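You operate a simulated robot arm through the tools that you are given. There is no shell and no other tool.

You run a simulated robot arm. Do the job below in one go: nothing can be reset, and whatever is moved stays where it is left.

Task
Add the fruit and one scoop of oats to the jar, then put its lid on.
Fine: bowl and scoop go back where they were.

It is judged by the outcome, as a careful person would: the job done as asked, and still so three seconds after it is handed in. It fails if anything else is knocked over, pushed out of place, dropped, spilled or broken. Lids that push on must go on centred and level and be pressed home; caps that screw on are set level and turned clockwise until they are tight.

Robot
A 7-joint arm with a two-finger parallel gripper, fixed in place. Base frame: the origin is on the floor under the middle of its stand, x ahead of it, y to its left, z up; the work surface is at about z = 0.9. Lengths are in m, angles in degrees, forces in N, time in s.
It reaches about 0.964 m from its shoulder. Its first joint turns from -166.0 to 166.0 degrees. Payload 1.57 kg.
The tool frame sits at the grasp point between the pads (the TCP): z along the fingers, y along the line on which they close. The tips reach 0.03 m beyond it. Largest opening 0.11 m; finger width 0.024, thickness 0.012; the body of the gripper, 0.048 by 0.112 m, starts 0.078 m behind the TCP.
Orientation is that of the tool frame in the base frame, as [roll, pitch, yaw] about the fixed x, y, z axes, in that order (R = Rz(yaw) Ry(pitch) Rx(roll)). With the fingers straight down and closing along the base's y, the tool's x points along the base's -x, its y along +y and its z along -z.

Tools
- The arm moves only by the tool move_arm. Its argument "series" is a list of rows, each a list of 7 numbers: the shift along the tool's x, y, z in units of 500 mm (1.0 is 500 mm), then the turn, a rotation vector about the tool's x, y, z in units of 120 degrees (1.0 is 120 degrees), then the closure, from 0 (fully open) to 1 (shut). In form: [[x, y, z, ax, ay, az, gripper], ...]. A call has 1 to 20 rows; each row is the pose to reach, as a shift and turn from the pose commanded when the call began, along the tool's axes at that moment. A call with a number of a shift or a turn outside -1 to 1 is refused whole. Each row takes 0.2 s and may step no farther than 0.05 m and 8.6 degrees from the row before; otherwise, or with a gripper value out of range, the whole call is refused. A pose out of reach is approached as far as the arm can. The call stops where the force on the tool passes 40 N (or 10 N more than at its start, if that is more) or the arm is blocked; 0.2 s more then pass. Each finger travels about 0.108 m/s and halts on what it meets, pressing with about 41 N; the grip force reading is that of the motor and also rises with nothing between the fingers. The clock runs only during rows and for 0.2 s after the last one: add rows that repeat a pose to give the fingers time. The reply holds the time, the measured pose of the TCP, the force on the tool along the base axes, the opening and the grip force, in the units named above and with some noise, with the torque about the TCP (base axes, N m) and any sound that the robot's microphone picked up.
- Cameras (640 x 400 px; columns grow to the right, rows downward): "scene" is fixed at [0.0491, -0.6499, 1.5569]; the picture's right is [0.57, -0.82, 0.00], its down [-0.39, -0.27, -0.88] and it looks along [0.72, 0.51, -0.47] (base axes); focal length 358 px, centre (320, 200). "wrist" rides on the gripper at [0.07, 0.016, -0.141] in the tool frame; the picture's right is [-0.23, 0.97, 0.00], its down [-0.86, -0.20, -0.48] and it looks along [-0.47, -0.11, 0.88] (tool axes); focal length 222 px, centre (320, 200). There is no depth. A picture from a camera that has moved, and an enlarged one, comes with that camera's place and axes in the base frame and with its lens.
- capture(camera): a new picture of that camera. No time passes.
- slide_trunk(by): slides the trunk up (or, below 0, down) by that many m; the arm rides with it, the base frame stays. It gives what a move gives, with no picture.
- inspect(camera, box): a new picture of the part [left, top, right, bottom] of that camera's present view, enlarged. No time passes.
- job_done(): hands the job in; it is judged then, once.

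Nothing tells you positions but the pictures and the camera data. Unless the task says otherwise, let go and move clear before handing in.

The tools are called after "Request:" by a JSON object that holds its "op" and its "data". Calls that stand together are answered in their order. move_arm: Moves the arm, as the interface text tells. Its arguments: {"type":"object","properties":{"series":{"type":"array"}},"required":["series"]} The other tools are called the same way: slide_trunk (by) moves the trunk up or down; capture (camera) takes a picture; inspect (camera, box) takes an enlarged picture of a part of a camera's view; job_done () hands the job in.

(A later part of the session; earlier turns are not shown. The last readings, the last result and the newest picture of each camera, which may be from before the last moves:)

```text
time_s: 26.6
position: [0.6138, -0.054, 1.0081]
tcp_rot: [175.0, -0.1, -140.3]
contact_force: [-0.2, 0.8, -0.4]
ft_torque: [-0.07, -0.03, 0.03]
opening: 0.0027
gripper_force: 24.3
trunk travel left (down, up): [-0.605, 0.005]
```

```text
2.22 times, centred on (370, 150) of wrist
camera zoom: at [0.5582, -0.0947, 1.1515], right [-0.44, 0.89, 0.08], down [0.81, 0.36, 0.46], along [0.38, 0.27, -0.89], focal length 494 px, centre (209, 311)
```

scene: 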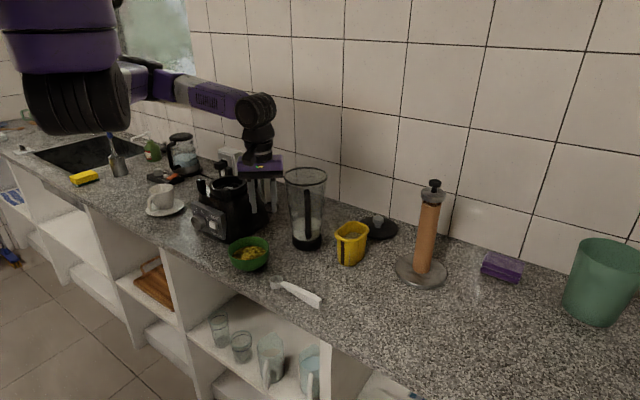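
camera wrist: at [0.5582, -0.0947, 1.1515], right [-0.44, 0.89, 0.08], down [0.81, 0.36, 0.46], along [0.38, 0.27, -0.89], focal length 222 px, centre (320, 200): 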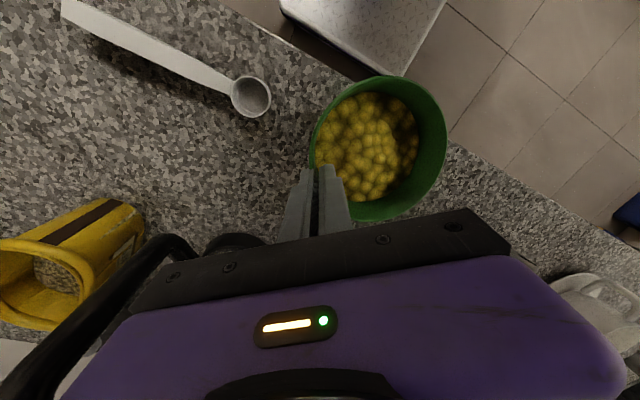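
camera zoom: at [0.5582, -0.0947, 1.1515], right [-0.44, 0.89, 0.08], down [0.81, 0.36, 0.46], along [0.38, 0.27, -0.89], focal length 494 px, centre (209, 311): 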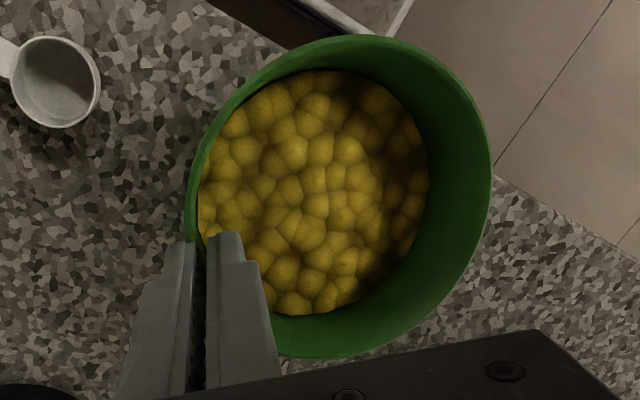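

The bowl looks held, with its wall now aligned flush to the pads, which tips it a few degrees. I'll lift further and verify.

Request:
{"op": "move_arm", "data": {"series": [[0, 0.004, -0.05, 0, 0, 0, 1.0], [0, 0.009, -0.1, 0, 0, 0, 1.0], [0, 0.013, -0.15, 0, 0, 0, 1.0], [0, 0.018, -0.2, 0, 0, 0, 1.0], [0, 0.018, -0.2, 0, 0, 0, 1.0]]}}

Request:
{"op": "capture", "data": {"camera": "wrist"}}

Request:
{"op": "inspect", "data": {"camera": "scene", "box": [205, 150, 345, 290]}}

```text
time_s: 27.8
position: [0.6111, -0.0623, 1.1065]
tcp_rot: [175.1, -0.7, -141.5]
contact_force: [0.5, 0.4, -2.2]
ft_torque: [-0.06, -0.07, 0.02]
opening: 0.0028
gripper_force: 23.6
trunk travel left (down, up): [-0.605, 0.005]
```

```text
taken
camera wrist: at [0.555, -0.1008, 1.2507], right [-0.42, 0.9, 0.08], down [0.82, 0.35, 0.45], along [0.38, 0.26, -0.89], focal length 222 px, centre (320, 200)
```

wrist: 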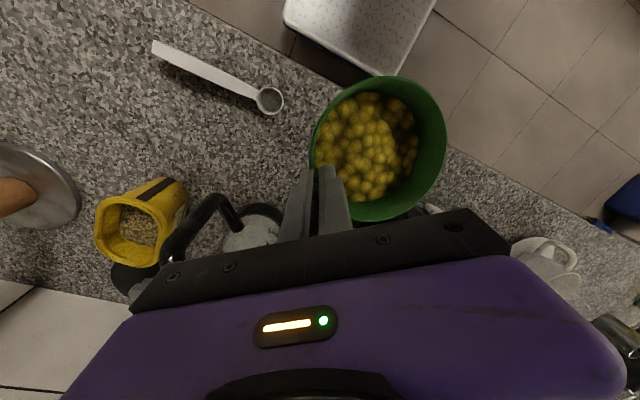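

```text
2.86 times, centred on (275, 220) of scene
camera zoom: at [0.0491, -0.6499, 1.5569], right [0.57, -0.82, 0.0], down [-0.39, -0.27, -0.88], along [0.72, 0.51, -0.47], focal length 1023 px, centre (449, 143)
```

zoom: 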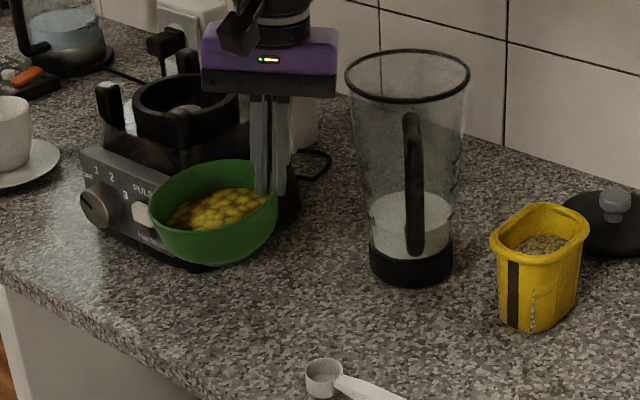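

The bowl is securely held. Pouring over the lip beside the grip, by pitching the gripper forward, keeps the wrist roll within limits. I'll lift and turn yaw to about 140° so the gripper stays on the side away from the jar handle.

Request:
{"op": "move_arm", "data": {"series": [[0, 0.0065, -0.075, 0, 0, 0, 1.0], [0, 0.013, -0.15, 0, 0, 0, 1.0], [0, 0.0195, -0.225, 0, 0, 0, 1.0], [0, 0.026, -0.299, 0, 0, 0, 1.0], [-0.005, 0.0064, -0.3005, 0, -0.0052, 0.0592, 1.0], [-0.01, -0.0133, -0.3021, 0, -0.0103, 0.1185, 1.0], [-0.0149, -0.0329, -0.3036, 0, -0.0155, 0.1777, 1.0], [-0.0199, -0.0525, -0.3052, 0, -0.0207, 0.237, 1.0], [-0.0249, -0.0722, -0.3067, 0, -0.0259, 0.2962, 1.0], [-0.0298, -0.0918, -0.3083, 0, -0.031, 0.3555, 1.0], [-0.0348, -0.1115, -0.3098, 0, -0.0362, 0.4147, 1.0], [-0.0398, -0.1311, -0.3114, 0, -0.0414, 0.474, 1.0], [-0.0448, -0.1507, -0.3129, 0, -0.0466, 0.5332, 1.0], [-0.0497, -0.1704, -0.3145, 0, -0.0517, 0.5925, 1.0], [-0.0547, -0.19, -0.316, 0, -0.0569, 0.6517, 1.0], [-0.0547, -0.19, -0.316, 0, -0.0569, 0.6517, 1.0]]}}

Request:
{"op": "capture", "data": {"camera": "wrist"}}

Request:
{"op": "capture", "data": {"camera": "scene"}}

```text
time_s: 31.2
position: [0.7052, -0.1193, 1.2582]
tcp_rot: [175.1, 0.0, 141.1]
contact_force: [0.1, -0.1, -2.2]
ft_torque: [-0.06, 0.04, -0.01]
opening: 0.0026
gripper_force: 24.1
trunk travel left (down, up): [-0.605, 0.005]
```

```text
taken
camera wrist: at [0.6535, -0.072, 1.4009], right [0.79, 0.61, 0.08], down [0.52, -0.72, 0.46], along [0.34, -0.32, -0.88], focal length 222 px, centre (320, 200)
```

wrist: 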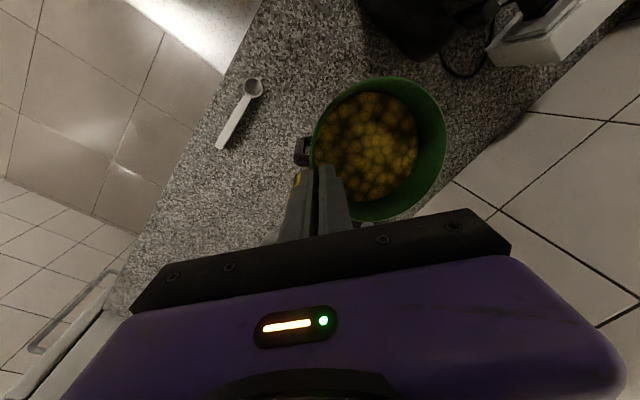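

```text
taken
```

scene: 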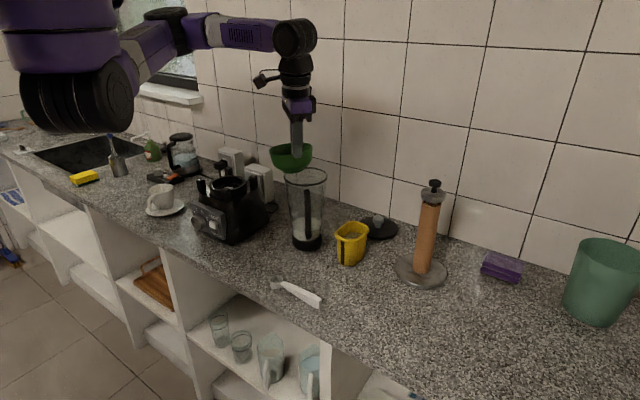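

The bowl is at (≈0.75, -0.08) and level enough. I'll shift it so its near lip will pour at the jar centre, staying about 4 cm above the jar rim.

Request:
{"op": "move_arm", "data": {"series": [[-0.05, 0.011, 0.003, 0, 0, 0, 1.0], [-0.1, 0.023, 0.007, 0, 0, 0, 1.0], [-0.15, 0.035, 0.012, 0, 0, 0, 1.0], [-0.2, 0.047, 0.02, 0, 0, 0, 1.0], [-0.2424, 0.0574, 0.0314, 0, 0, 0, 1.0], [-0.2424, 0.0574, 0.0314, 0, 0, 0, 1.0]]}}

Request:
{"op": "capture", "data": {"camera": "wrist"}}

Request:
{"op": "inspect", "data": {"camera": "scene", "box": [240, 60, 400, 260]}}

```text
time_s: 32.6
position: [0.8176, -0.1723, 1.244]
tcp_rot: [175.2, 0.0, 141.2]
contact_force: [-0.2, 0.5, -2.2]
ft_torque: [-0.04, 0.03, -0.01]
opening: 0.0029
gripper_force: 24.1
trunk travel left (down, up): [-0.605, 0.005]
```

```text
taken
camera wrist: at [0.7662, -0.1247, 1.3869], right [0.79, 0.61, 0.08], down [0.52, -0.72, 0.46], along [0.34, -0.32, -0.88], focal length 222 px, centre (320, 200)
```

wrist: 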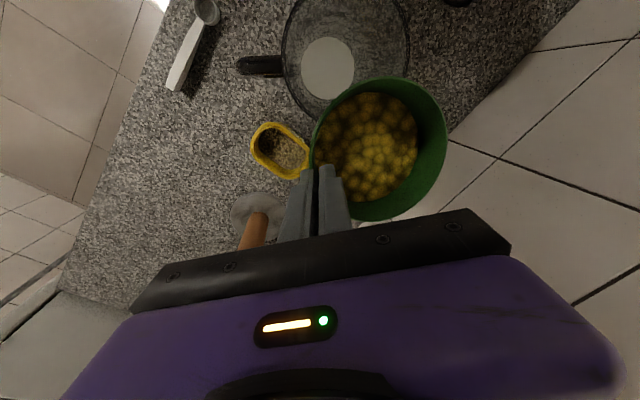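

```text
2.00 times, centred on (320, 160) of scene
camera zoom: at [0.0491, -0.6499, 1.5569], right [0.57, -0.82, 0.0], down [-0.39, -0.27, -0.88], along [0.72, 0.51, -0.47], focal length 716 px, centre (320, 280)
```

zoom: 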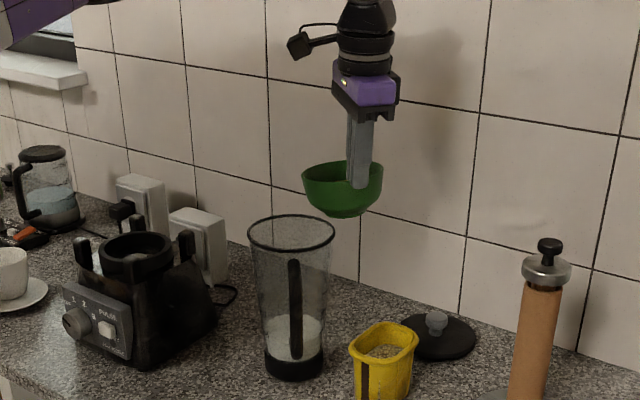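

The bowl is positioned just beyond the jar mouth. I'll start the pour with 30° of tilt and check how it tracks.

Request:
{"op": "move_arm", "data": {"series": [[0.0044, -0.001, 0.006, 0, -0.0417, 0, 1.0], [0.0088, -0.002, 0.012, 0, -0.0833, 0, 1.0], [0.0132, -0.0032, 0.0184, 0, -0.125, 0, 1.0], [0.02, -0.0037, 0.0162, 0, -0.1667, 0, 1.0], [0.0275, -0.0043, 0.014, 0, -0.2083, 0, 1.0], [0.0346, -0.0048, 0.0118, 0, -0.25, 0, 1.0]]}}

Request:
{"op": "capture", "data": {"camera": "wrist"}}

Request:
{"op": "inspect", "data": {"camera": "scene", "box": [240, 60, 400, 260]}}

```text
time_s: 34.0
position: [0.8015, -0.1643, 1.2383]
tcp_rot: [174.4, 30.0, 138.5]
contact_force: [-0.3, -0.5, -1.6]
ft_torque: [-0.02, 0.09, -0.01]
opening: 0.0026
gripper_force: 24.1
trunk travel left (down, up): [-0.605, 0.005]
```

```text
taken
camera wrist: at [0.7062, -0.0736, 1.3278], right [0.76, 0.63, 0.2], down [0.22, -0.52, 0.82], along [0.62, -0.58, -0.53], focal length 222 px, centre (320, 200)
```

wrist: 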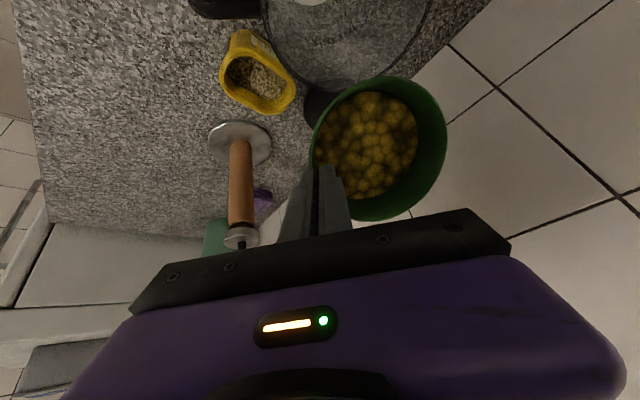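

```text
2.00 times, centred on (320, 160) of scene
camera zoom: at [0.0491, -0.6499, 1.5569], right [0.57, -0.82, 0.0], down [-0.39, -0.27, -0.88], along [0.72, 0.51, -0.47], focal length 716 px, centre (320, 280)
```

zoom: 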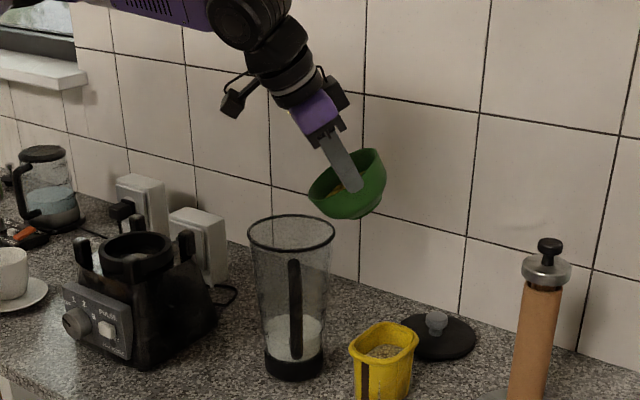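

Tracking is good and nothing has spilled. I'll continue tilting to 60° over the jar.

Request:
{"op": "move_arm", "data": {"series": [[0.01, -0.0006, -0.006, 0, -0.0417, 0, 1.0], [0.02, -0.0012, -0.012, 0, -0.0833, 0, 1.0], [0.0308, -0.0018, -0.0184, 0, -0.125, 0, 1.0], [0.0434, -0.0026, -0.0205, 0, -0.1667, 0, 1.0], [0.056, -0.0034, -0.0223, 0, -0.2083, 0, 1.0], [0.0688, -0.0042, -0.0242, 0, -0.25, 0, 1.0]]}}

Request:
{"op": "capture", "data": {"camera": "wrist"}}

Request:
{"op": "inspect", "data": {"camera": "scene", "box": [240, 60, 400, 260]}}

```text
time_s: 34.9
position: [0.7581, -0.2233, 1.2367]
tcp_rot: [172.8, 46.4, 127.0]
contact_force: [-0.1, -0.2, -1.5]
ft_torque: [0.03, 0.08, 0.0]
opening: 0.0028
gripper_force: 24.0
trunk travel left (down, up): [-0.605, 0.005]
stopped in row 4: the arm was blocked; the commanded pose is now the measured one
```

```text
taken
camera wrist: at [0.6662, -0.102, 1.2855], right [0.81, 0.53, 0.25], down [-0.05, -0.37, 0.93], along [0.58, -0.77, -0.27], focal length 222 px, centre (320, 200)
```

wrist: 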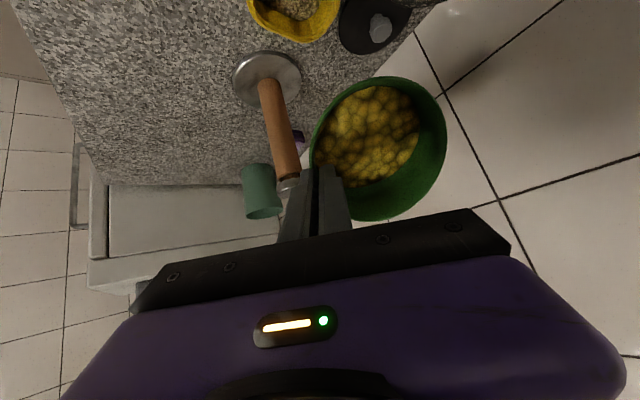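

```text
2.00 times, centred on (320, 160) of scene
camera zoom: at [0.0491, -0.6499, 1.5569], right [0.57, -0.82, 0.0], down [-0.39, -0.27, -0.88], along [0.72, 0.51, -0.47], focal length 716 px, centre (320, 280)
```

zoom: 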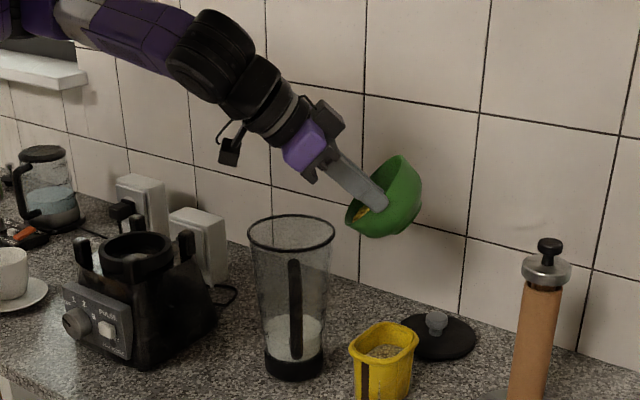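

The arm was blocked near a wrist singularity at about 46° of tilt and drifted right, but nothing has spilled. I'll level the bowl immediately and re-aim so the tilt plane matches the arm's own plane.

Request:
{"op": "move_arm", "data": {"series": [[-0.0068, 0.0126, -0.0052, -0.0116, 0.0446, -0.0269, 1.0], [-0.0135, 0.0252, -0.0104, -0.0232, 0.0892, -0.0537, 1.0], [-0.0203, 0.0379, -0.0157, -0.0349, 0.1338, -0.0806, 1.0], [-0.027, 0.0505, -0.0209, -0.0465, 0.1784, -0.1074, 1.0], [-0.0338, 0.0631, -0.0261, -0.0581, 0.2229, -0.1343, 1.0], [-0.0405, 0.0757, -0.0313, -0.0697, 0.2675, -0.1611, 1.0], [-0.0473, 0.0884, -0.0366, -0.0814, 0.3121, -0.188, 1.0], [-0.054, 0.101, -0.0418, -0.093, 0.3567, -0.2148, 1.0], [-0.0608, 0.1136, -0.047, -0.1046, 0.4013, -0.2417, 1.0], [-0.0608, 0.1136, -0.047, -0.1046, 0.4013, -0.2417, 1.0]]}}

Request:
{"op": "capture", "data": {"camera": "wrist"}}

Request:
{"op": "capture", "data": {"camera": "scene"}}

```text
time_s: 37.1
position: [0.8015, -0.1883, 1.2806]
tcp_rot: [175.0, 0.0, 163.0]
contact_force: [-0.4, -0.2, -1.7]
ft_torque: [-0.1, -0.01, 0.01]
opening: 0.0029
gripper_force: 23.9
trunk travel left (down, up): [-0.605, 0.005]
```

```text
taken
camera wrist: at [0.7352, -0.1643, 1.4234], right [0.5, 0.86, 0.09], down [0.75, -0.48, 0.46], along [0.44, -0.16, -0.88], focal length 222 px, centre (320, 200)
```

wrist: 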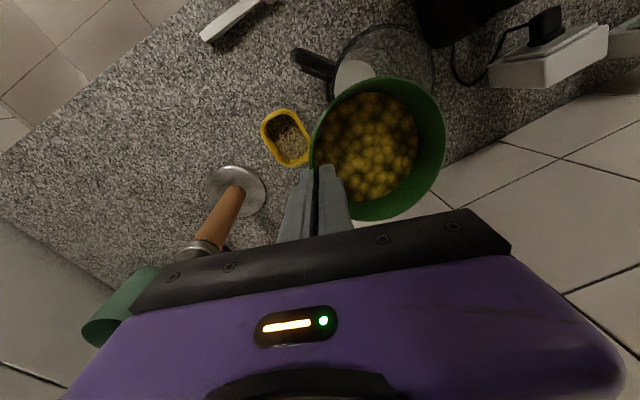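

```text
taken
```

scene: 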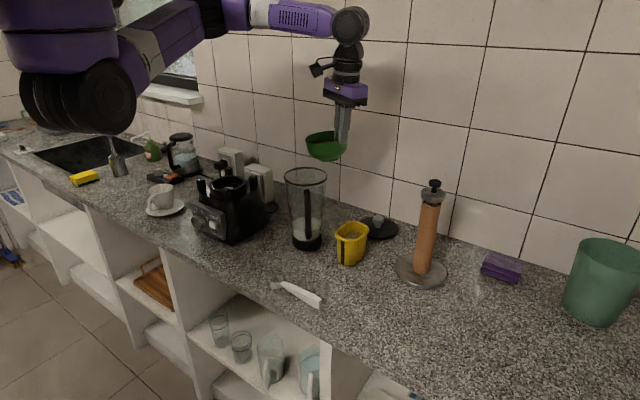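

Recovered cleanly with the fruit still in the bowl. A better pour is to roll the gripper sideways about the forearm axis, which avoids that singularity and pours over the lip opposite the grip. I'll set yaw to 180° and line up for it.

Request:
{"op": "move_arm", "data": {"series": [[0.0023, -0.016, 0.012, 0, 0.0041, -0.047, 1.0], [0.0045, -0.032, 0.03, 0, 0.0082, -0.094, 1.0], [0.0068, -0.0478, 0.056, 0, 0.0123, -0.1411, 1.0], [0.0068, -0.0478, 0.056, 0, 0.0123, -0.1411, 1.0]]}}

Request:
{"op": "inspect", "data": {"camera": "scene", "box": [240, 60, 400, 260]}}

Request:
{"op": "capture", "data": {"camera": "wrist"}}

```text
time_s: 38.1
position: [0.7914, -0.2085, 1.2497]
tcp_rot: [175.0, 0.2, -179.9]
contact_force: [-0.2, 0.3, -1.0]
ft_torque: [-0.06, 0.01, 0.0]
opening: 0.0027
gripper_force: 24.0
trunk travel left (down, up): [-0.605, 0.005]
```

```text
2.00 times, centred on (320, 160) of scene
camera zoom: at [0.0491, -0.6499, 1.5569], right [0.57, -0.82, 0.0], down [-0.39, -0.27, -0.88], along [0.72, 0.51, -0.47], focal length 716 px, centre (320, 280)
```

zoom: 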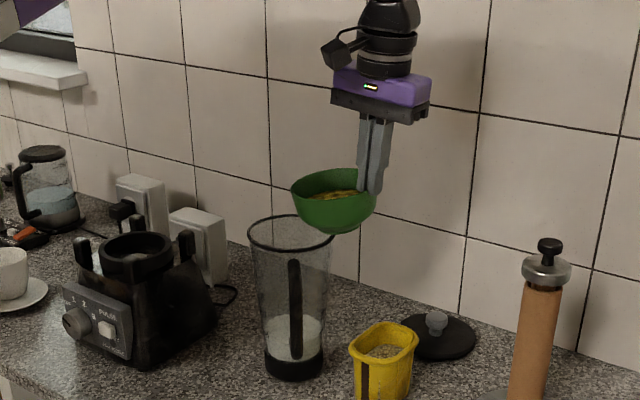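

```text
taken
camera wrist: at [0.7211, -0.2047, 1.3931], right [0.22, 0.97, 0.09], down [0.85, -0.24, 0.46], along [0.47, -0.03, -0.88], focal length 222 px, centre (320, 200)
```

wrist: 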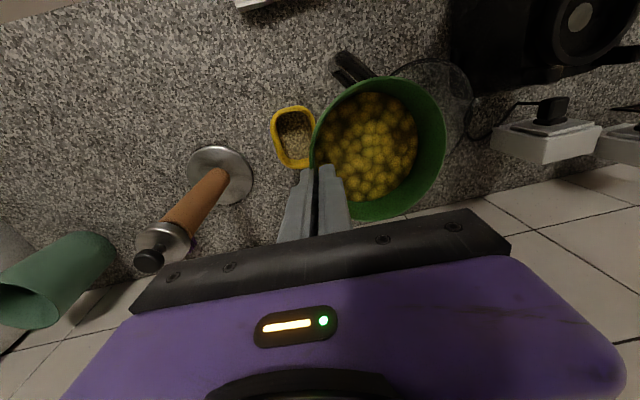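

Lined up, with the lip over the jar mouth. I'll start the sideways roll in stages.

Request:
{"op": "move_arm", "data": {"series": [[0, 0.003, 0.0007, 0.0417, 0, 0, 1.0], [0, 0.006, 0.0014, 0.0833, 0, 0, 1.0], [0, 0.0098, 0.0022, 0.125, 0, 0, 1.0], [0, 0.0205, -0.006, 0.1667, 0, 0, 1.0], [0, 0.032, -0.0145, 0.2083, 0, 0, 1.0], [0, 0.0444, -0.0228, 0.25, 0, 0, 1.0]]}}

Request:
{"op": "inspect", "data": {"camera": "scene", "box": [240, 60, 400, 260]}}

Request:
{"op": "capture", "data": {"camera": "wrist"}}

```text
time_s: 39.5
position: [0.7913, -0.1865, 1.265]
tcp_rot: [-154.9, 0.2, -180.0]
contact_force: [0.8, -0.4, -1.9]
ft_torque: [-0.03, -0.01, 0.01]
opening: 0.0028
gripper_force: 23.8
trunk travel left (down, up): [-0.605, 0.005]
```

```text
2.00 times, centred on (320, 160) of scene
camera zoom: at [0.0491, -0.6499, 1.5569], right [0.57, -0.82, 0.0], down [-0.39, -0.27, -0.88], along [0.72, 0.51, -0.47], focal length 716 px, centre (320, 280)
```

zoom: 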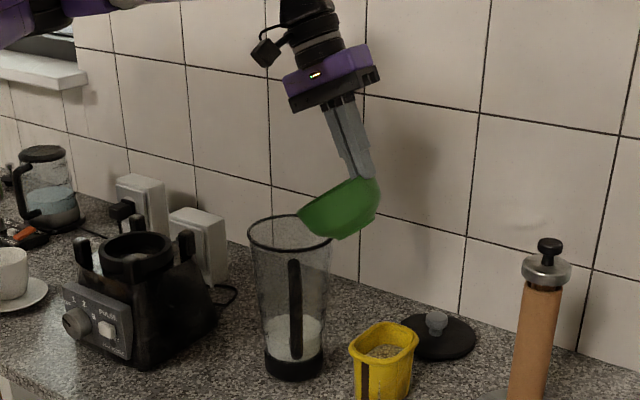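

```text
taken
camera wrist: at [0.7208, -0.1124, 1.3859], right [0.23, 0.88, -0.41], down [0.85, 0.02, 0.52], along [0.47, -0.47, -0.75], focal length 222 px, centre (320, 200)
```

wrist: 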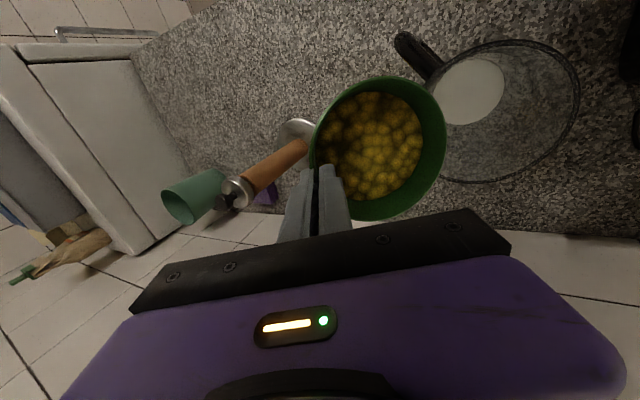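

Tracking is accurate and the fruit is still in place. I'll continue to about 55° of gripper roll, slightly higher for clearance.

Request:
{"op": "move_arm", "data": {"series": [[0, 0.0085, -0.0152, 0.0417, 0, 0, 1.0], [0, 0.0175, -0.0304, 0.0833, 0, 0, 1.0], [0, 0.0266, -0.0456, 0.125, 0, 0, 1.0], [0, 0.042, -0.0531, 0.1667, 0, 0, 1.0], [0, 0.0575, -0.0607, 0.2083, 0, 0, 1.0], [0, 0.073, -0.0682, 0.25, 0, 0, 1.0]]}}

Request:
{"op": "inspect", "data": {"camera": "scene", "box": [240, 60, 400, 260]}}

Request:
{"op": "capture", "data": {"camera": "wrist"}}

```text
time_s: 40.9
position: [0.7913, -0.1407, 1.2789]
tcp_rot: [-125.0, 0.2, -179.8]
contact_force: [1.2, 0.0, -0.4]
ft_torque: [0.05, -0.01, 0.01]
opening: 0.0028
gripper_force: 23.4
trunk travel left (down, up): [-0.605, 0.005]
```

```text
2.00 times, centred on (320, 160) of scene
camera zoom: at [0.0491, -0.6499, 1.5569], right [0.57, -0.82, 0.0], down [-0.39, -0.27, -0.88], along [0.72, 0.51, -0.47], focal length 716 px, centre (320, 280)
```

zoom: 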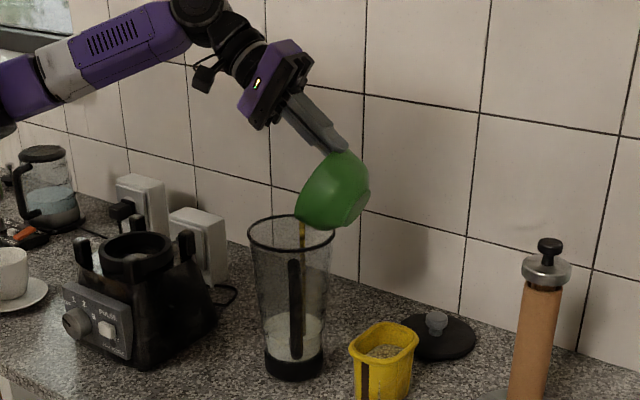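

```text
taken
camera wrist: at [0.7211, -0.014, 1.3476], right [0.23, 0.56, -0.8], down [0.85, 0.28, 0.44], along [0.47, -0.78, -0.41], focal length 222 px, centre (320, 200)
```

wrist: 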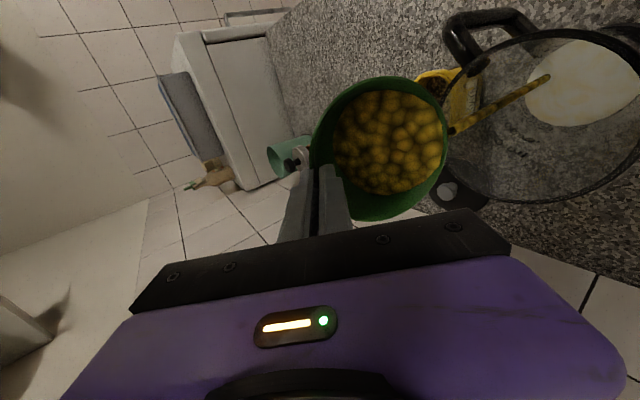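

The fruit is flowing straight into the jar. I'll keep tilting slowly and let it run out.

Request:
{"op": "move_arm", "data": {"series": [[0, 0.007, -0.0088, 0.025, 0, 0, 1.0], [0, 0.0142, -0.0176, 0.05, 0, 0, 1.0], [0, 0.0214, -0.0264, 0.075, 0, 0, 1.0], [0, 0.0285, -0.0352, 0.1, 0, 0, 1.0], [0, 0.0356, -0.044, 0.125, 0, 0, 1.0], [0, 0.0356, -0.044, 0.125, 0, 0, 1.0], [0, 0.0356, -0.044, 0.125, 0, 0, 1.0]]}}

Request:
{"op": "inspect", "data": {"camera": "scene", "box": [240, 60, 400, 260]}}

Request:
{"op": "capture", "data": {"camera": "wrist"}}

```text
time_s: 42.5
position: [0.7903, -0.112, 1.2774]
tcp_rot: [-109.9, 0.2, -179.9]
contact_force: [0.0, 1.0, -1.2]
ft_torque: [0.02, -0.02, -0.02]
opening: 0.0027
gripper_force: 24.0
trunk travel left (down, up): [-0.605, 0.005]
```

```text
2.00 times, centred on (320, 160) of scene
camera zoom: at [0.0491, -0.6499, 1.5569], right [0.57, -0.82, 0.0], down [-0.39, -0.27, -0.88], along [0.72, 0.51, -0.47], focal length 716 px, centre (320, 280)
```

zoom: 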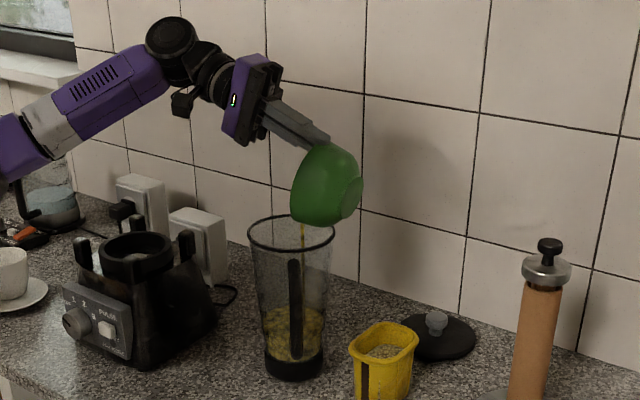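

```text
taken
camera wrist: at [0.7212, 0.0276, 1.3112], right [0.23, 0.33, -0.91], down [0.85, 0.38, 0.35], along [0.47, -0.86, -0.2], focal length 222 px, centre (320, 200)
```

wrist: 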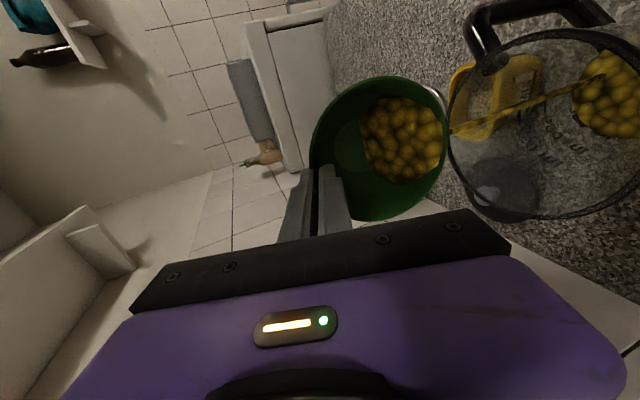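

Most of the fruit is going in cleanly. I'll continue the tilt past 90° to empty the bowl.

Request:
{"op": "move_arm", "data": {"series": [[0, 0.0062, -0.01, 0.025, 0, 0, 1.0], [0, 0.0123, -0.02, 0.05, 0, 0, 1.0], [0, 0.0185, -0.03, 0.075, 0, 0, 1.0], [0, 0.0246, -0.04, 0.1, 0, 0, 1.0], [0, 0.0308, -0.0498, 0.125, 0, 0, 1.0], [0, 0.0388, -0.06, 0.1528, 0, 0, 1.0], [0, 0.0468, -0.07, 0.1806, 0, 0, 1.0], [0, 0.0548, -0.0804, 0.2083, 0, 0, 1.0], [0, 0.0548, -0.0804, 0.2083, 0, 0, 1.0], [0, 0.0548, -0.0804, 0.2083, 0, 0, 1.0], [0, 0.0548, -0.0804, 0.2083, 0, 0, 1.0]]}}

Request:
{"op": "inspect", "data": {"camera": "scene", "box": [240, 60, 400, 260]}}

Request:
{"op": "capture", "data": {"camera": "wrist"}}

```text
time_s: 44.9
position: [0.7915, -0.0641, 1.2652]
tcp_rot: [-85.0, 0.0, -179.9]
contact_force: [-1.0, -0.5, 0.0]
ft_torque: [0.01, 0.03, -0.02]
opening: 0.002
gripper_force: 23.4
trunk travel left (down, up): [-0.605, 0.005]
```

```text
2.00 times, centred on (320, 160) of scene
camera zoom: at [0.0491, -0.6499, 1.5569], right [0.57, -0.82, 0.0], down [-0.39, -0.27, -0.88], along [0.72, 0.51, -0.47], focal length 716 px, centre (320, 280)
```

zoom: 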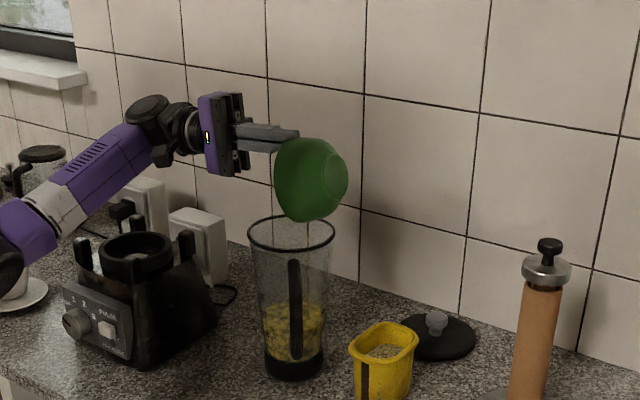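

```text
taken
camera wrist: at [0.7208, 0.0757, 1.2371], right [0.23, -0.08, -0.97], down [0.85, 0.5, 0.16], along [0.47, -0.86, 0.19], focal length 222 px, centre (320, 200)
```

wrist: 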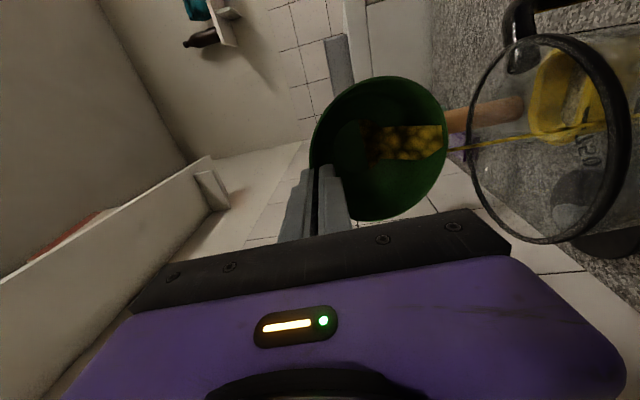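

A little fruit remains and the flow is thinning. I'll check the whole arm's clearance before tilting further.

Request:
{"op": "capture", "data": {"camera": "scene"}}

Request:
{"op": "inspect", "data": {"camera": "wrist", "box": [290, 60, 640, 270]}}

```text
taken
```

scene: 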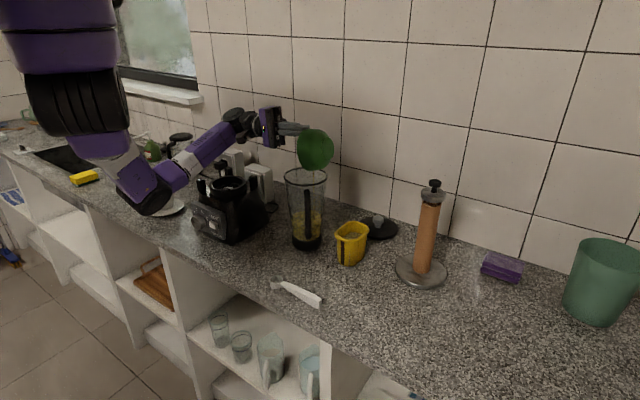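

```text
1.83 times, centred on (465, 165) of wrist
camera zoom: at [0.7208, 0.0757, 1.2371], right [0.23, -0.08, -0.97], down [0.85, 0.5, 0.16], along [0.47, -0.86, 0.19], focal length 406 px, centre (55, 264)
```

zoom: 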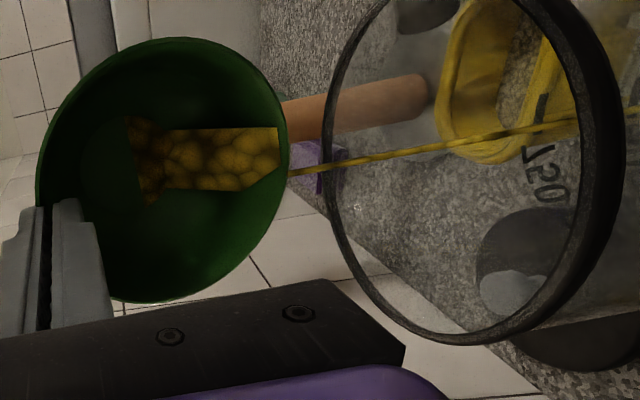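

The elbow has dropped but is well clear of the cup and the counter. I'll tilt another 10° and hold so the remaining fruit flows out.

Request:
{"op": "move_arm", "data": {"series": [[0, 0.003, -0.0113, 0.0278, 0, 0, 1.0], [0, 0.006, -0.0227, 0.0556, 0, 0, 1.0], [0, 0.009, -0.034, 0.0833, 0, 0, 1.0], [0, 0.009, -0.034, 0.0833, 0, 0, 1.0], [0, 0.009, -0.034, 0.0833, 0, 0, 1.0], [0, 0.009, -0.034, 0.0833, 0, 0, 1.0], [0, 0.009, -0.034, 0.0833, 0, 0, 1.0], [0, 0.009, -0.034, 0.0833, 0, 0, 1.0]]}}

Request:
{"op": "capture", "data": {"camera": "scene"}}

Request:
{"op": "inspect", "data": {"camera": "wrist", "box": [290, 60, 640, 270]}}

```text
time_s: 46.7
position: [0.7906, -0.0477, 1.2603]
tcp_rot: [-75.1, 0.1, -179.8]
contact_force: [-0.1, -0.3, 0.1]
ft_torque: [0.04, 0.02, 0.03]
opening: 0.0022
gripper_force: 23.9
trunk travel left (down, up): [-0.605, 0.005]
```

```text
taken
```

scene: 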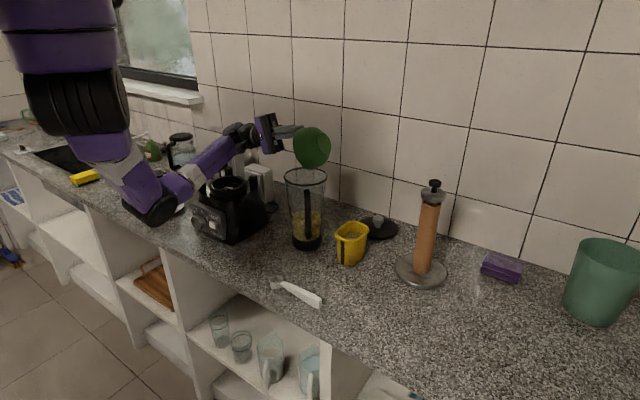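

```text
1.83 times, centred on (465, 165) of wrist
camera zoom: at [0.721, 0.0851, 1.2077], right [0.23, -0.25, -0.94], down [0.85, 0.52, 0.07], along [0.47, -0.82, 0.33], focal length 406 px, centre (55, 264)
```

zoom: 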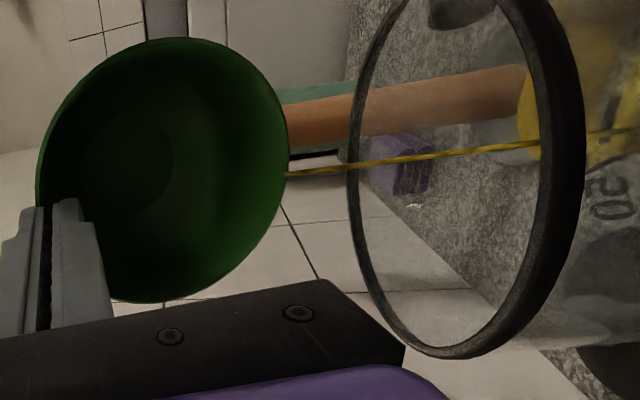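

The bowl looks empty, with just a last trickle. I'll hold one more second to make sure it's all in.

Request:
{"op": "move_arm", "data": {"series": [[0, 0, 0, 0, 0, 0, 1.0], [0, 0, 0, 0, 0, 0, 1.0], [0, 0, 0, 0, 0, 0, 1.0], [0, 0, 0, 0, 0, 0, 1.0], [0, 0, 0, 0, 0, 0, 1.0]]}}

Request:
{"op": "inspect", "data": {"camera": "wrist", "box": [290, 60, 640, 270]}}

Request:
{"op": "inspect", "data": {"camera": "scene", "box": [270, 110, 350, 260]}}

```text
time_s: 47.9
position: [0.7904, -0.0484, 1.2592]
tcp_rot: [-74.9, 0.1, -180.0]
contact_force: [0.3, -0.2, -0.8]
ft_torque: [-0.01, 0.01, -0.03]
opening: 0.0023
gripper_force: 23.4
trunk travel left (down, up): [-0.605, 0.005]
```

```text
1.83 times, centred on (465, 165) of wrist
camera zoom: at [0.721, 0.0851, 1.2077], right [0.23, -0.25, -0.94], down [0.85, 0.52, 0.07], along [0.47, -0.82, 0.33], focal length 406 px, centre (55, 264)
```

zoom: 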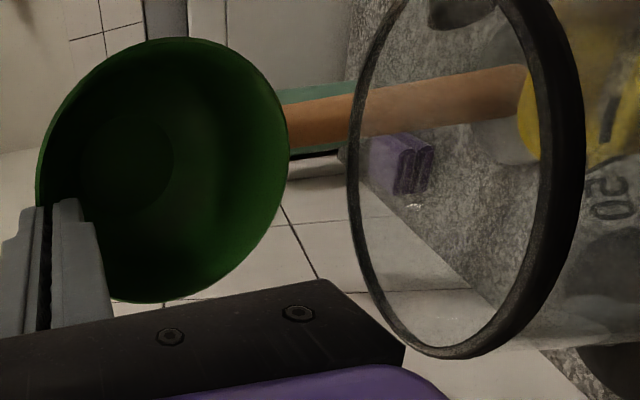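

```text
2.67 times, centred on (310, 185) of scene
camera zoom: at [0.0491, -0.6499, 1.5569], right [0.57, -0.82, 0.0], down [-0.39, -0.27, -0.88], along [0.72, 0.51, -0.47], focal length 954 px, centre (347, 240)
```

zoom: 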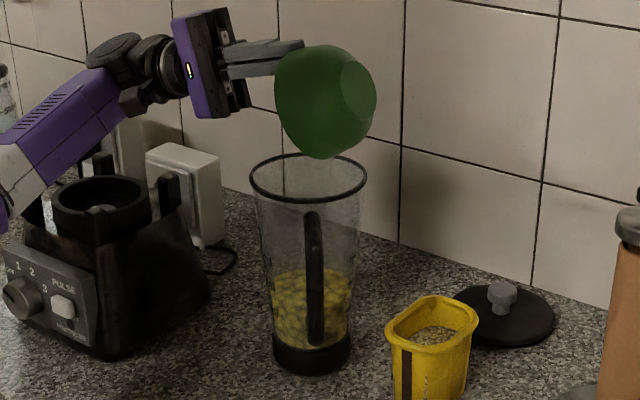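

The bowl is empty and all the fruit is in the jar. I'll raise and level the bowl by reversing the same motion.

Request:
{"op": "move_arm", "data": {"series": [[0, -0.058, 0.0156, 0, 0, 0, 1.0], [0, -0.0526, 0.038, -0.0556, 0, 0, 1.0], [0, -0.0474, 0.0604, -0.1111, 0, 0, 1.0], [0, -0.042, 0.0828, -0.1667, 0, 0, 1.0], [0, -0.0442, 0.1132, -0.2292, 0, 0, 1.0], [0, -0.0464, 0.1434, -0.2917, 0, 0, 1.0], [0, -0.041, 0.1712, -0.3542, 0, 0, 1.0], [0, -0.0356, 0.199, -0.4167, 0, 0, 1.0], [0, -0.027, 0.2234, -0.4792, 0, 0, 1.0], [0, -0.0184, 0.2478, -0.5417, 0, 0, 1.0], [0, -0.006, 0.267, -0.6042, 0, 0, 1.0], [0, 0.0064, 0.2862, -0.6667, 0, 0, 1.0], [0, 0.023, 0.2984, -0.7292, 0, 0, 1.0], [0, 0.0396, 0.3104, -0.7917, 0, 0, 1.0], [0, 0.042, 0.3194, -0.8542, 0, 0, 1.0], [0, 0.0444, 0.3284, -0.9167, 0, 0, 1.0], [0, 0.0444, 0.3284, -0.9167, 0, 0, 1.0]]}}

Request:
{"op": "capture", "data": {"camera": "scene"}}

Request:
{"op": "capture", "data": {"camera": "wrist"}}

```text
time_s: 51.5
position: [0.7906, -0.2113, 1.2797]
tcp_rot: [174.9, 0.2, -179.9]
contact_force: [-0.1, 0.1, -0.7]
ft_torque: [0.0, 0.01, -0.01]
opening: 0.0022
gripper_force: 23.7
trunk travel left (down, up): [-0.605, 0.005]
```

```text
taken
```

scene: 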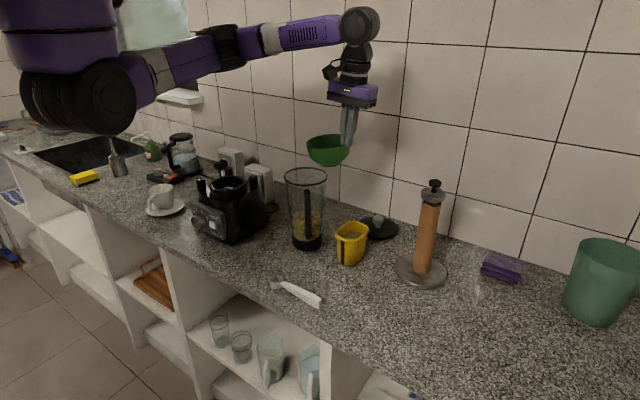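

```text
taken
camera wrist: at [0.7211, -0.2085, 1.4234], right [0.23, 0.97, 0.09], down [0.85, -0.24, 0.46], along [0.47, -0.03, -0.88], focal length 222 px, centre (320, 200)
```

wrist: 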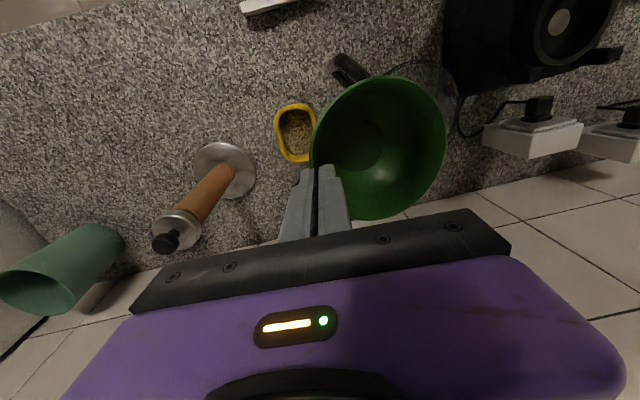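

The bowl is level and empty. I'll carry it back over its original spot and lower partway.

Request:
{"op": "move_arm", "data": {"series": [[0.06, 0.0485, 0.0042, 0, 0, 0, 1.0], [0.12, 0.097, 0.0085, 0, 0, 0, 1.0], [0.18, 0.1454, 0.0127, 0, 0, 0, 1.0], [0.24, 0.1939, 0.017, 0, 0, 0, 1.0], [0.3, 0.2424, 0.0212, 0, 0, 0, 1.0], [0.36, 0.2908, 0.0254, -0.01, 0, 0, 1.0], [0.36, 0.2838, 0.1054, -0.02, 0, 0, 1.0], [0.36, 0.2768, 0.1854, -0.03, 0, 0, 1.0], [0.36, 0.2698, 0.2654, -0.04, 0, 0, 1.0], [0.36, 0.2628, 0.3454, -0.05, 0, 0, 1.0], [0.36, 0.2558, 0.4254, -0.06, 0, 0, 1.0], [0.36, 0.2508, 0.4836, -0.0667, 0, 0, 1.0], [0.36, 0.2508, 0.4836, -0.0667, 0, 0, 1.0]]}}

Request:
{"op": "capture", "data": {"camera": "scene"}}

Request:
{"op": "inspect", "data": {"camera": "scene", "box": [208, 180, 352, 290]}}

Request:
{"op": "capture", "data": {"camera": "wrist"}}

```text
time_s: 54.3
position: [0.6102, -0.0663, 1.0499]
tcp_rot: [167.0, 0.2, -179.9]
contact_force: [-0.1, -0.4, -0.9]
ft_torque: [-0.01, 0.0, -0.02]
opening: 0.0021
gripper_force: 24.1
trunk travel left (down, up): [-0.605, 0.005]
```

```text
taken
```

scene: 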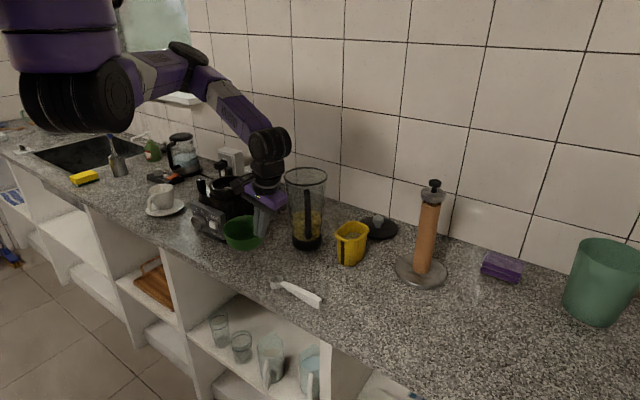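

```text
3.64 times, centred on (280, 235) of scene
camera zoom: at [0.0491, -0.6499, 1.5569], right [0.57, -0.82, 0.0], down [-0.39, -0.27, -0.88], along [0.72, 0.51, -0.47], focal length 1302 px, centre (466, 73)
```

zoom: 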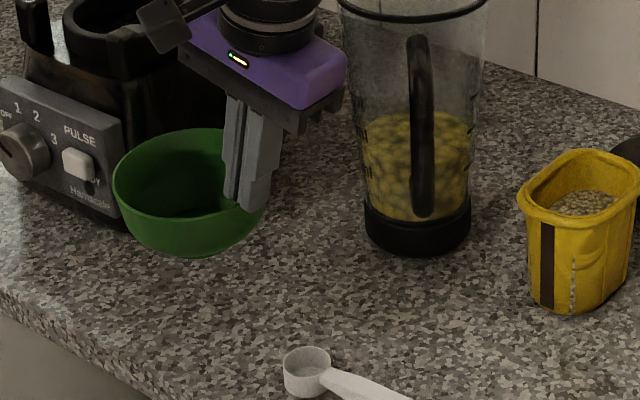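

```text
taken
camera wrist: at [0.5407, -0.0815, 1.1918], right [0.23, 0.95, 0.22], down [0.85, -0.3, 0.42], along [0.47, 0.09, -0.88], focal length 222 px, centre (320, 200)
```

wrist: 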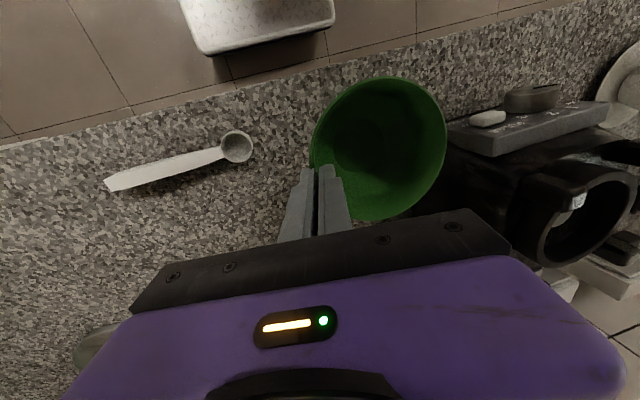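

The bowl is level and right over its original place. I'll lower it down to just above the counter, then feel for contact.

Request:
{"op": "move_arm", "data": {"series": [[0, -0.009, 0.039, 0, 0, 0, 1.0], [0, -0.018, 0.078, 0, 0, 0, 1.0], [0, -0.027, 0.117, 0, 0, 0, 1.0], [0, -0.033, 0.1422, 0, 0, 0, 1.0], [0, -0.0356, 0.154, 0, 0, 0, 1.0], [0, -0.0356, 0.154, 0, 0, 0, 1.0]]}}

Request:
{"op": "inspect", "data": {"camera": "scene", "box": [208, 200, 300, 290]}}

```text
time_s: 55.7
position: [0.6115, -0.0665, 0.9707]
tcp_rot: [166.9, 0.1, -179.9]
contact_force: [1.3, -4.6, 11.1]
ft_torque: [0.19, -0.01, -0.04]
opening: 0.0043
gripper_force: 25.0
trunk travel left (down, up): [-0.605, 0.005]
```

```text
4.44 times, centred on (254, 245) of scene
camera zoom: at [0.0491, -0.6499, 1.5569], right [0.57, -0.82, 0.0], down [-0.39, -0.27, -0.88], along [0.72, 0.51, -0.47], focal length 1591 px, centre (613, 0)
```

zoom: 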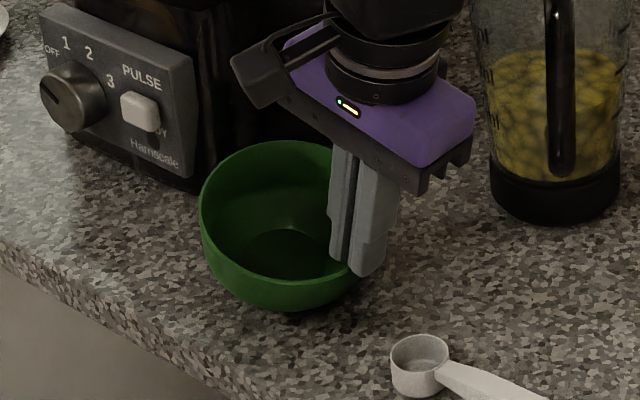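

The bowl is touching the counter at about 11 N. I'll open the fingers a little to release it and withdraw straight up.

Request:
{"op": "move_arm", "data": {"series": [[0, 0, 0, 0, 0, 0, 0.9], [0, 0, 0, 0, 0, 0, 0.8], [0, 0, 0, 0, 0, 0, 0.72], [0, 0, 0, 0, 0, 0, 0.72], [0, 0.009, -0.039, 0, 0, 0, 0.72], [0, 0.0225, -0.0974, 0, 0, 0, 0.72], [0, 0.045, -0.1948, 0, 0, 0, 0.72], [0, 0.045, -0.1948, 0, 0, 0, 0.72]]}}

Request:
{"op": "inspect", "data": {"camera": "scene", "box": [208, 225, 352, 315]}}

Request:
{"op": "capture", "data": {"camera": "wrist"}}

```text
time_s: 57.5
position: [0.6108, -0.0661, 1.071]
tcp_rot: [167.1, 0.1, -179.9]
contact_force: [0.4, 0.0, -0.5]
ft_torque: [-0.01, -0.02, 0.03]
opening: 0.0309
gripper_force: 0.1
trunk travel left (down, up): [-0.605, 0.005]
```

```text
4.44 times, centred on (280, 270) of scene
camera zoom: at [0.0491, -0.6499, 1.5569], right [0.57, -0.82, 0.0], down [-0.39, -0.27, -0.88], along [0.72, 0.51, -0.47], focal length 1591 px, centre (498, -111)
```

zoom: 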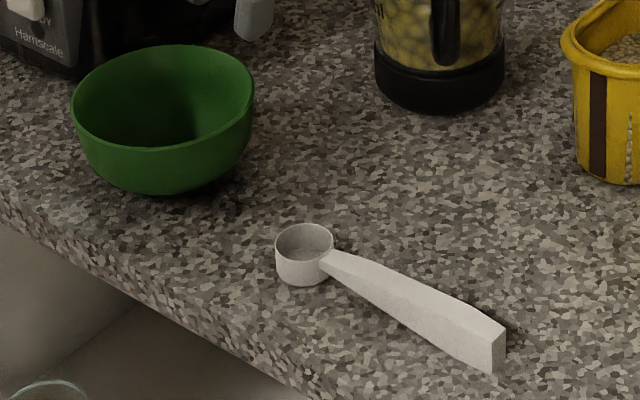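

```text
taken
camera wrist: at [0.541, -0.0808, 1.213], right [0.23, 0.95, 0.22], down [0.85, -0.3, 0.42], along [0.47, 0.09, -0.88], focal length 222 px, centre (320, 200)
```

wrist: 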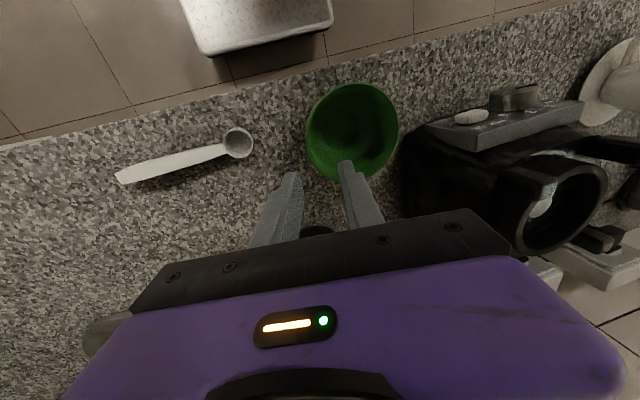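

The bowl is down, but it settled about 1.5 cm left of where it started, close to the blender. I'll measure its position now and then nudge it back from inside at a low height.

Request:
{"op": "inspect", "data": {"camera": "wrist", "box": [290, 70, 430, 190]}}

Request:
{"op": "inspect", "data": {"camera": "scene", "box": [205, 215, 285, 285]}}

```text
3.33 times, centred on (360, 130) of wrist
camera zoom: at [0.541, -0.0808, 1.213], right [0.23, 0.95, 0.22], down [0.85, -0.3, 0.42], along [0.47, 0.09, -0.88], focal length 740 px, centre (187, 433)
```

zoom: 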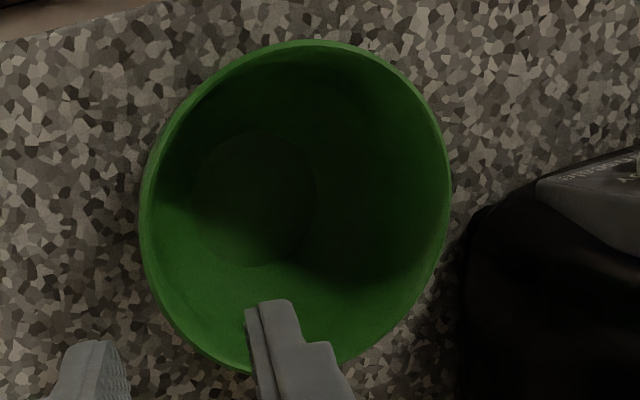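

```text
5.71 times, centred on (245, 250) of scene
camera zoom: at [0.0491, -0.6499, 1.5569], right [0.57, -0.82, 0.0], down [-0.39, -0.27, -0.88], along [0.72, 0.51, -0.47], focal length 2045 px, centre (749, -86)
```

zoom: 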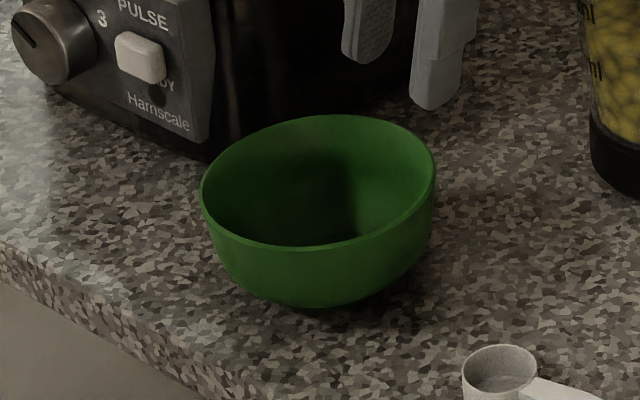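

The bowl is at (0.603, 0.0025) versus its original (0.603, -0.0135), so it needs about 16 mm toward -y. I'll close the fingers and go above the bowl's centre.

Request:
{"op": "move_arm", "data": {"series": [[0.005, 0.04, 0.0, 0.0361, 0, 0, 0.85], [0.01, 0.08, 0.02, 0.0722, 0, 0, 1.0], [0.0156, 0.1238, 0.0512, 0.1083, 0, 0, 1.0], [0.0156, 0.1238, 0.0512, 0.1083, 0, 0, 1.0]]}}

Request:
{"op": "capture", "data": {"camera": "wrist"}}

```text
time_s: 58.5
position: [0.6004, -0.0466, 1.0602]
tcp_rot: [-179.8, 0.2, 170.9]
contact_force: [-0.3, 0.5, -0.2]
ft_torque: [-0.02, -0.01, 0.0]
opening: 0.0
gripper_force: 21.3
trunk travel left (down, up): [-0.605, 0.005]
stopped in row 4: the arm was blocked; the commanded pose is now the measured one
```

```text
taken
camera wrist: at [0.5334, -0.0188, 1.2022], right [0.38, 0.93, 0.0], down [0.81, -0.33, 0.48], along [0.45, -0.18, -0.88], focal length 222 px, centre (320, 200)
```

wrist: 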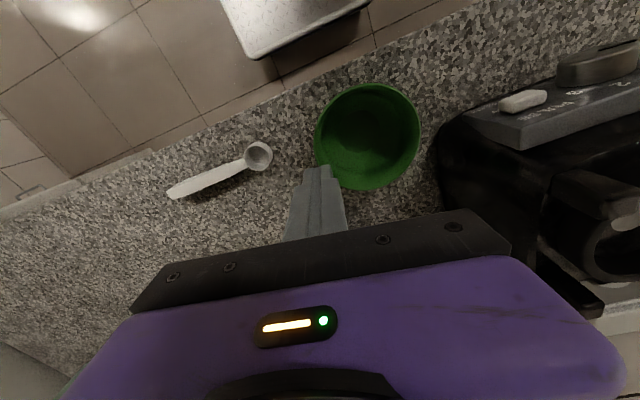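

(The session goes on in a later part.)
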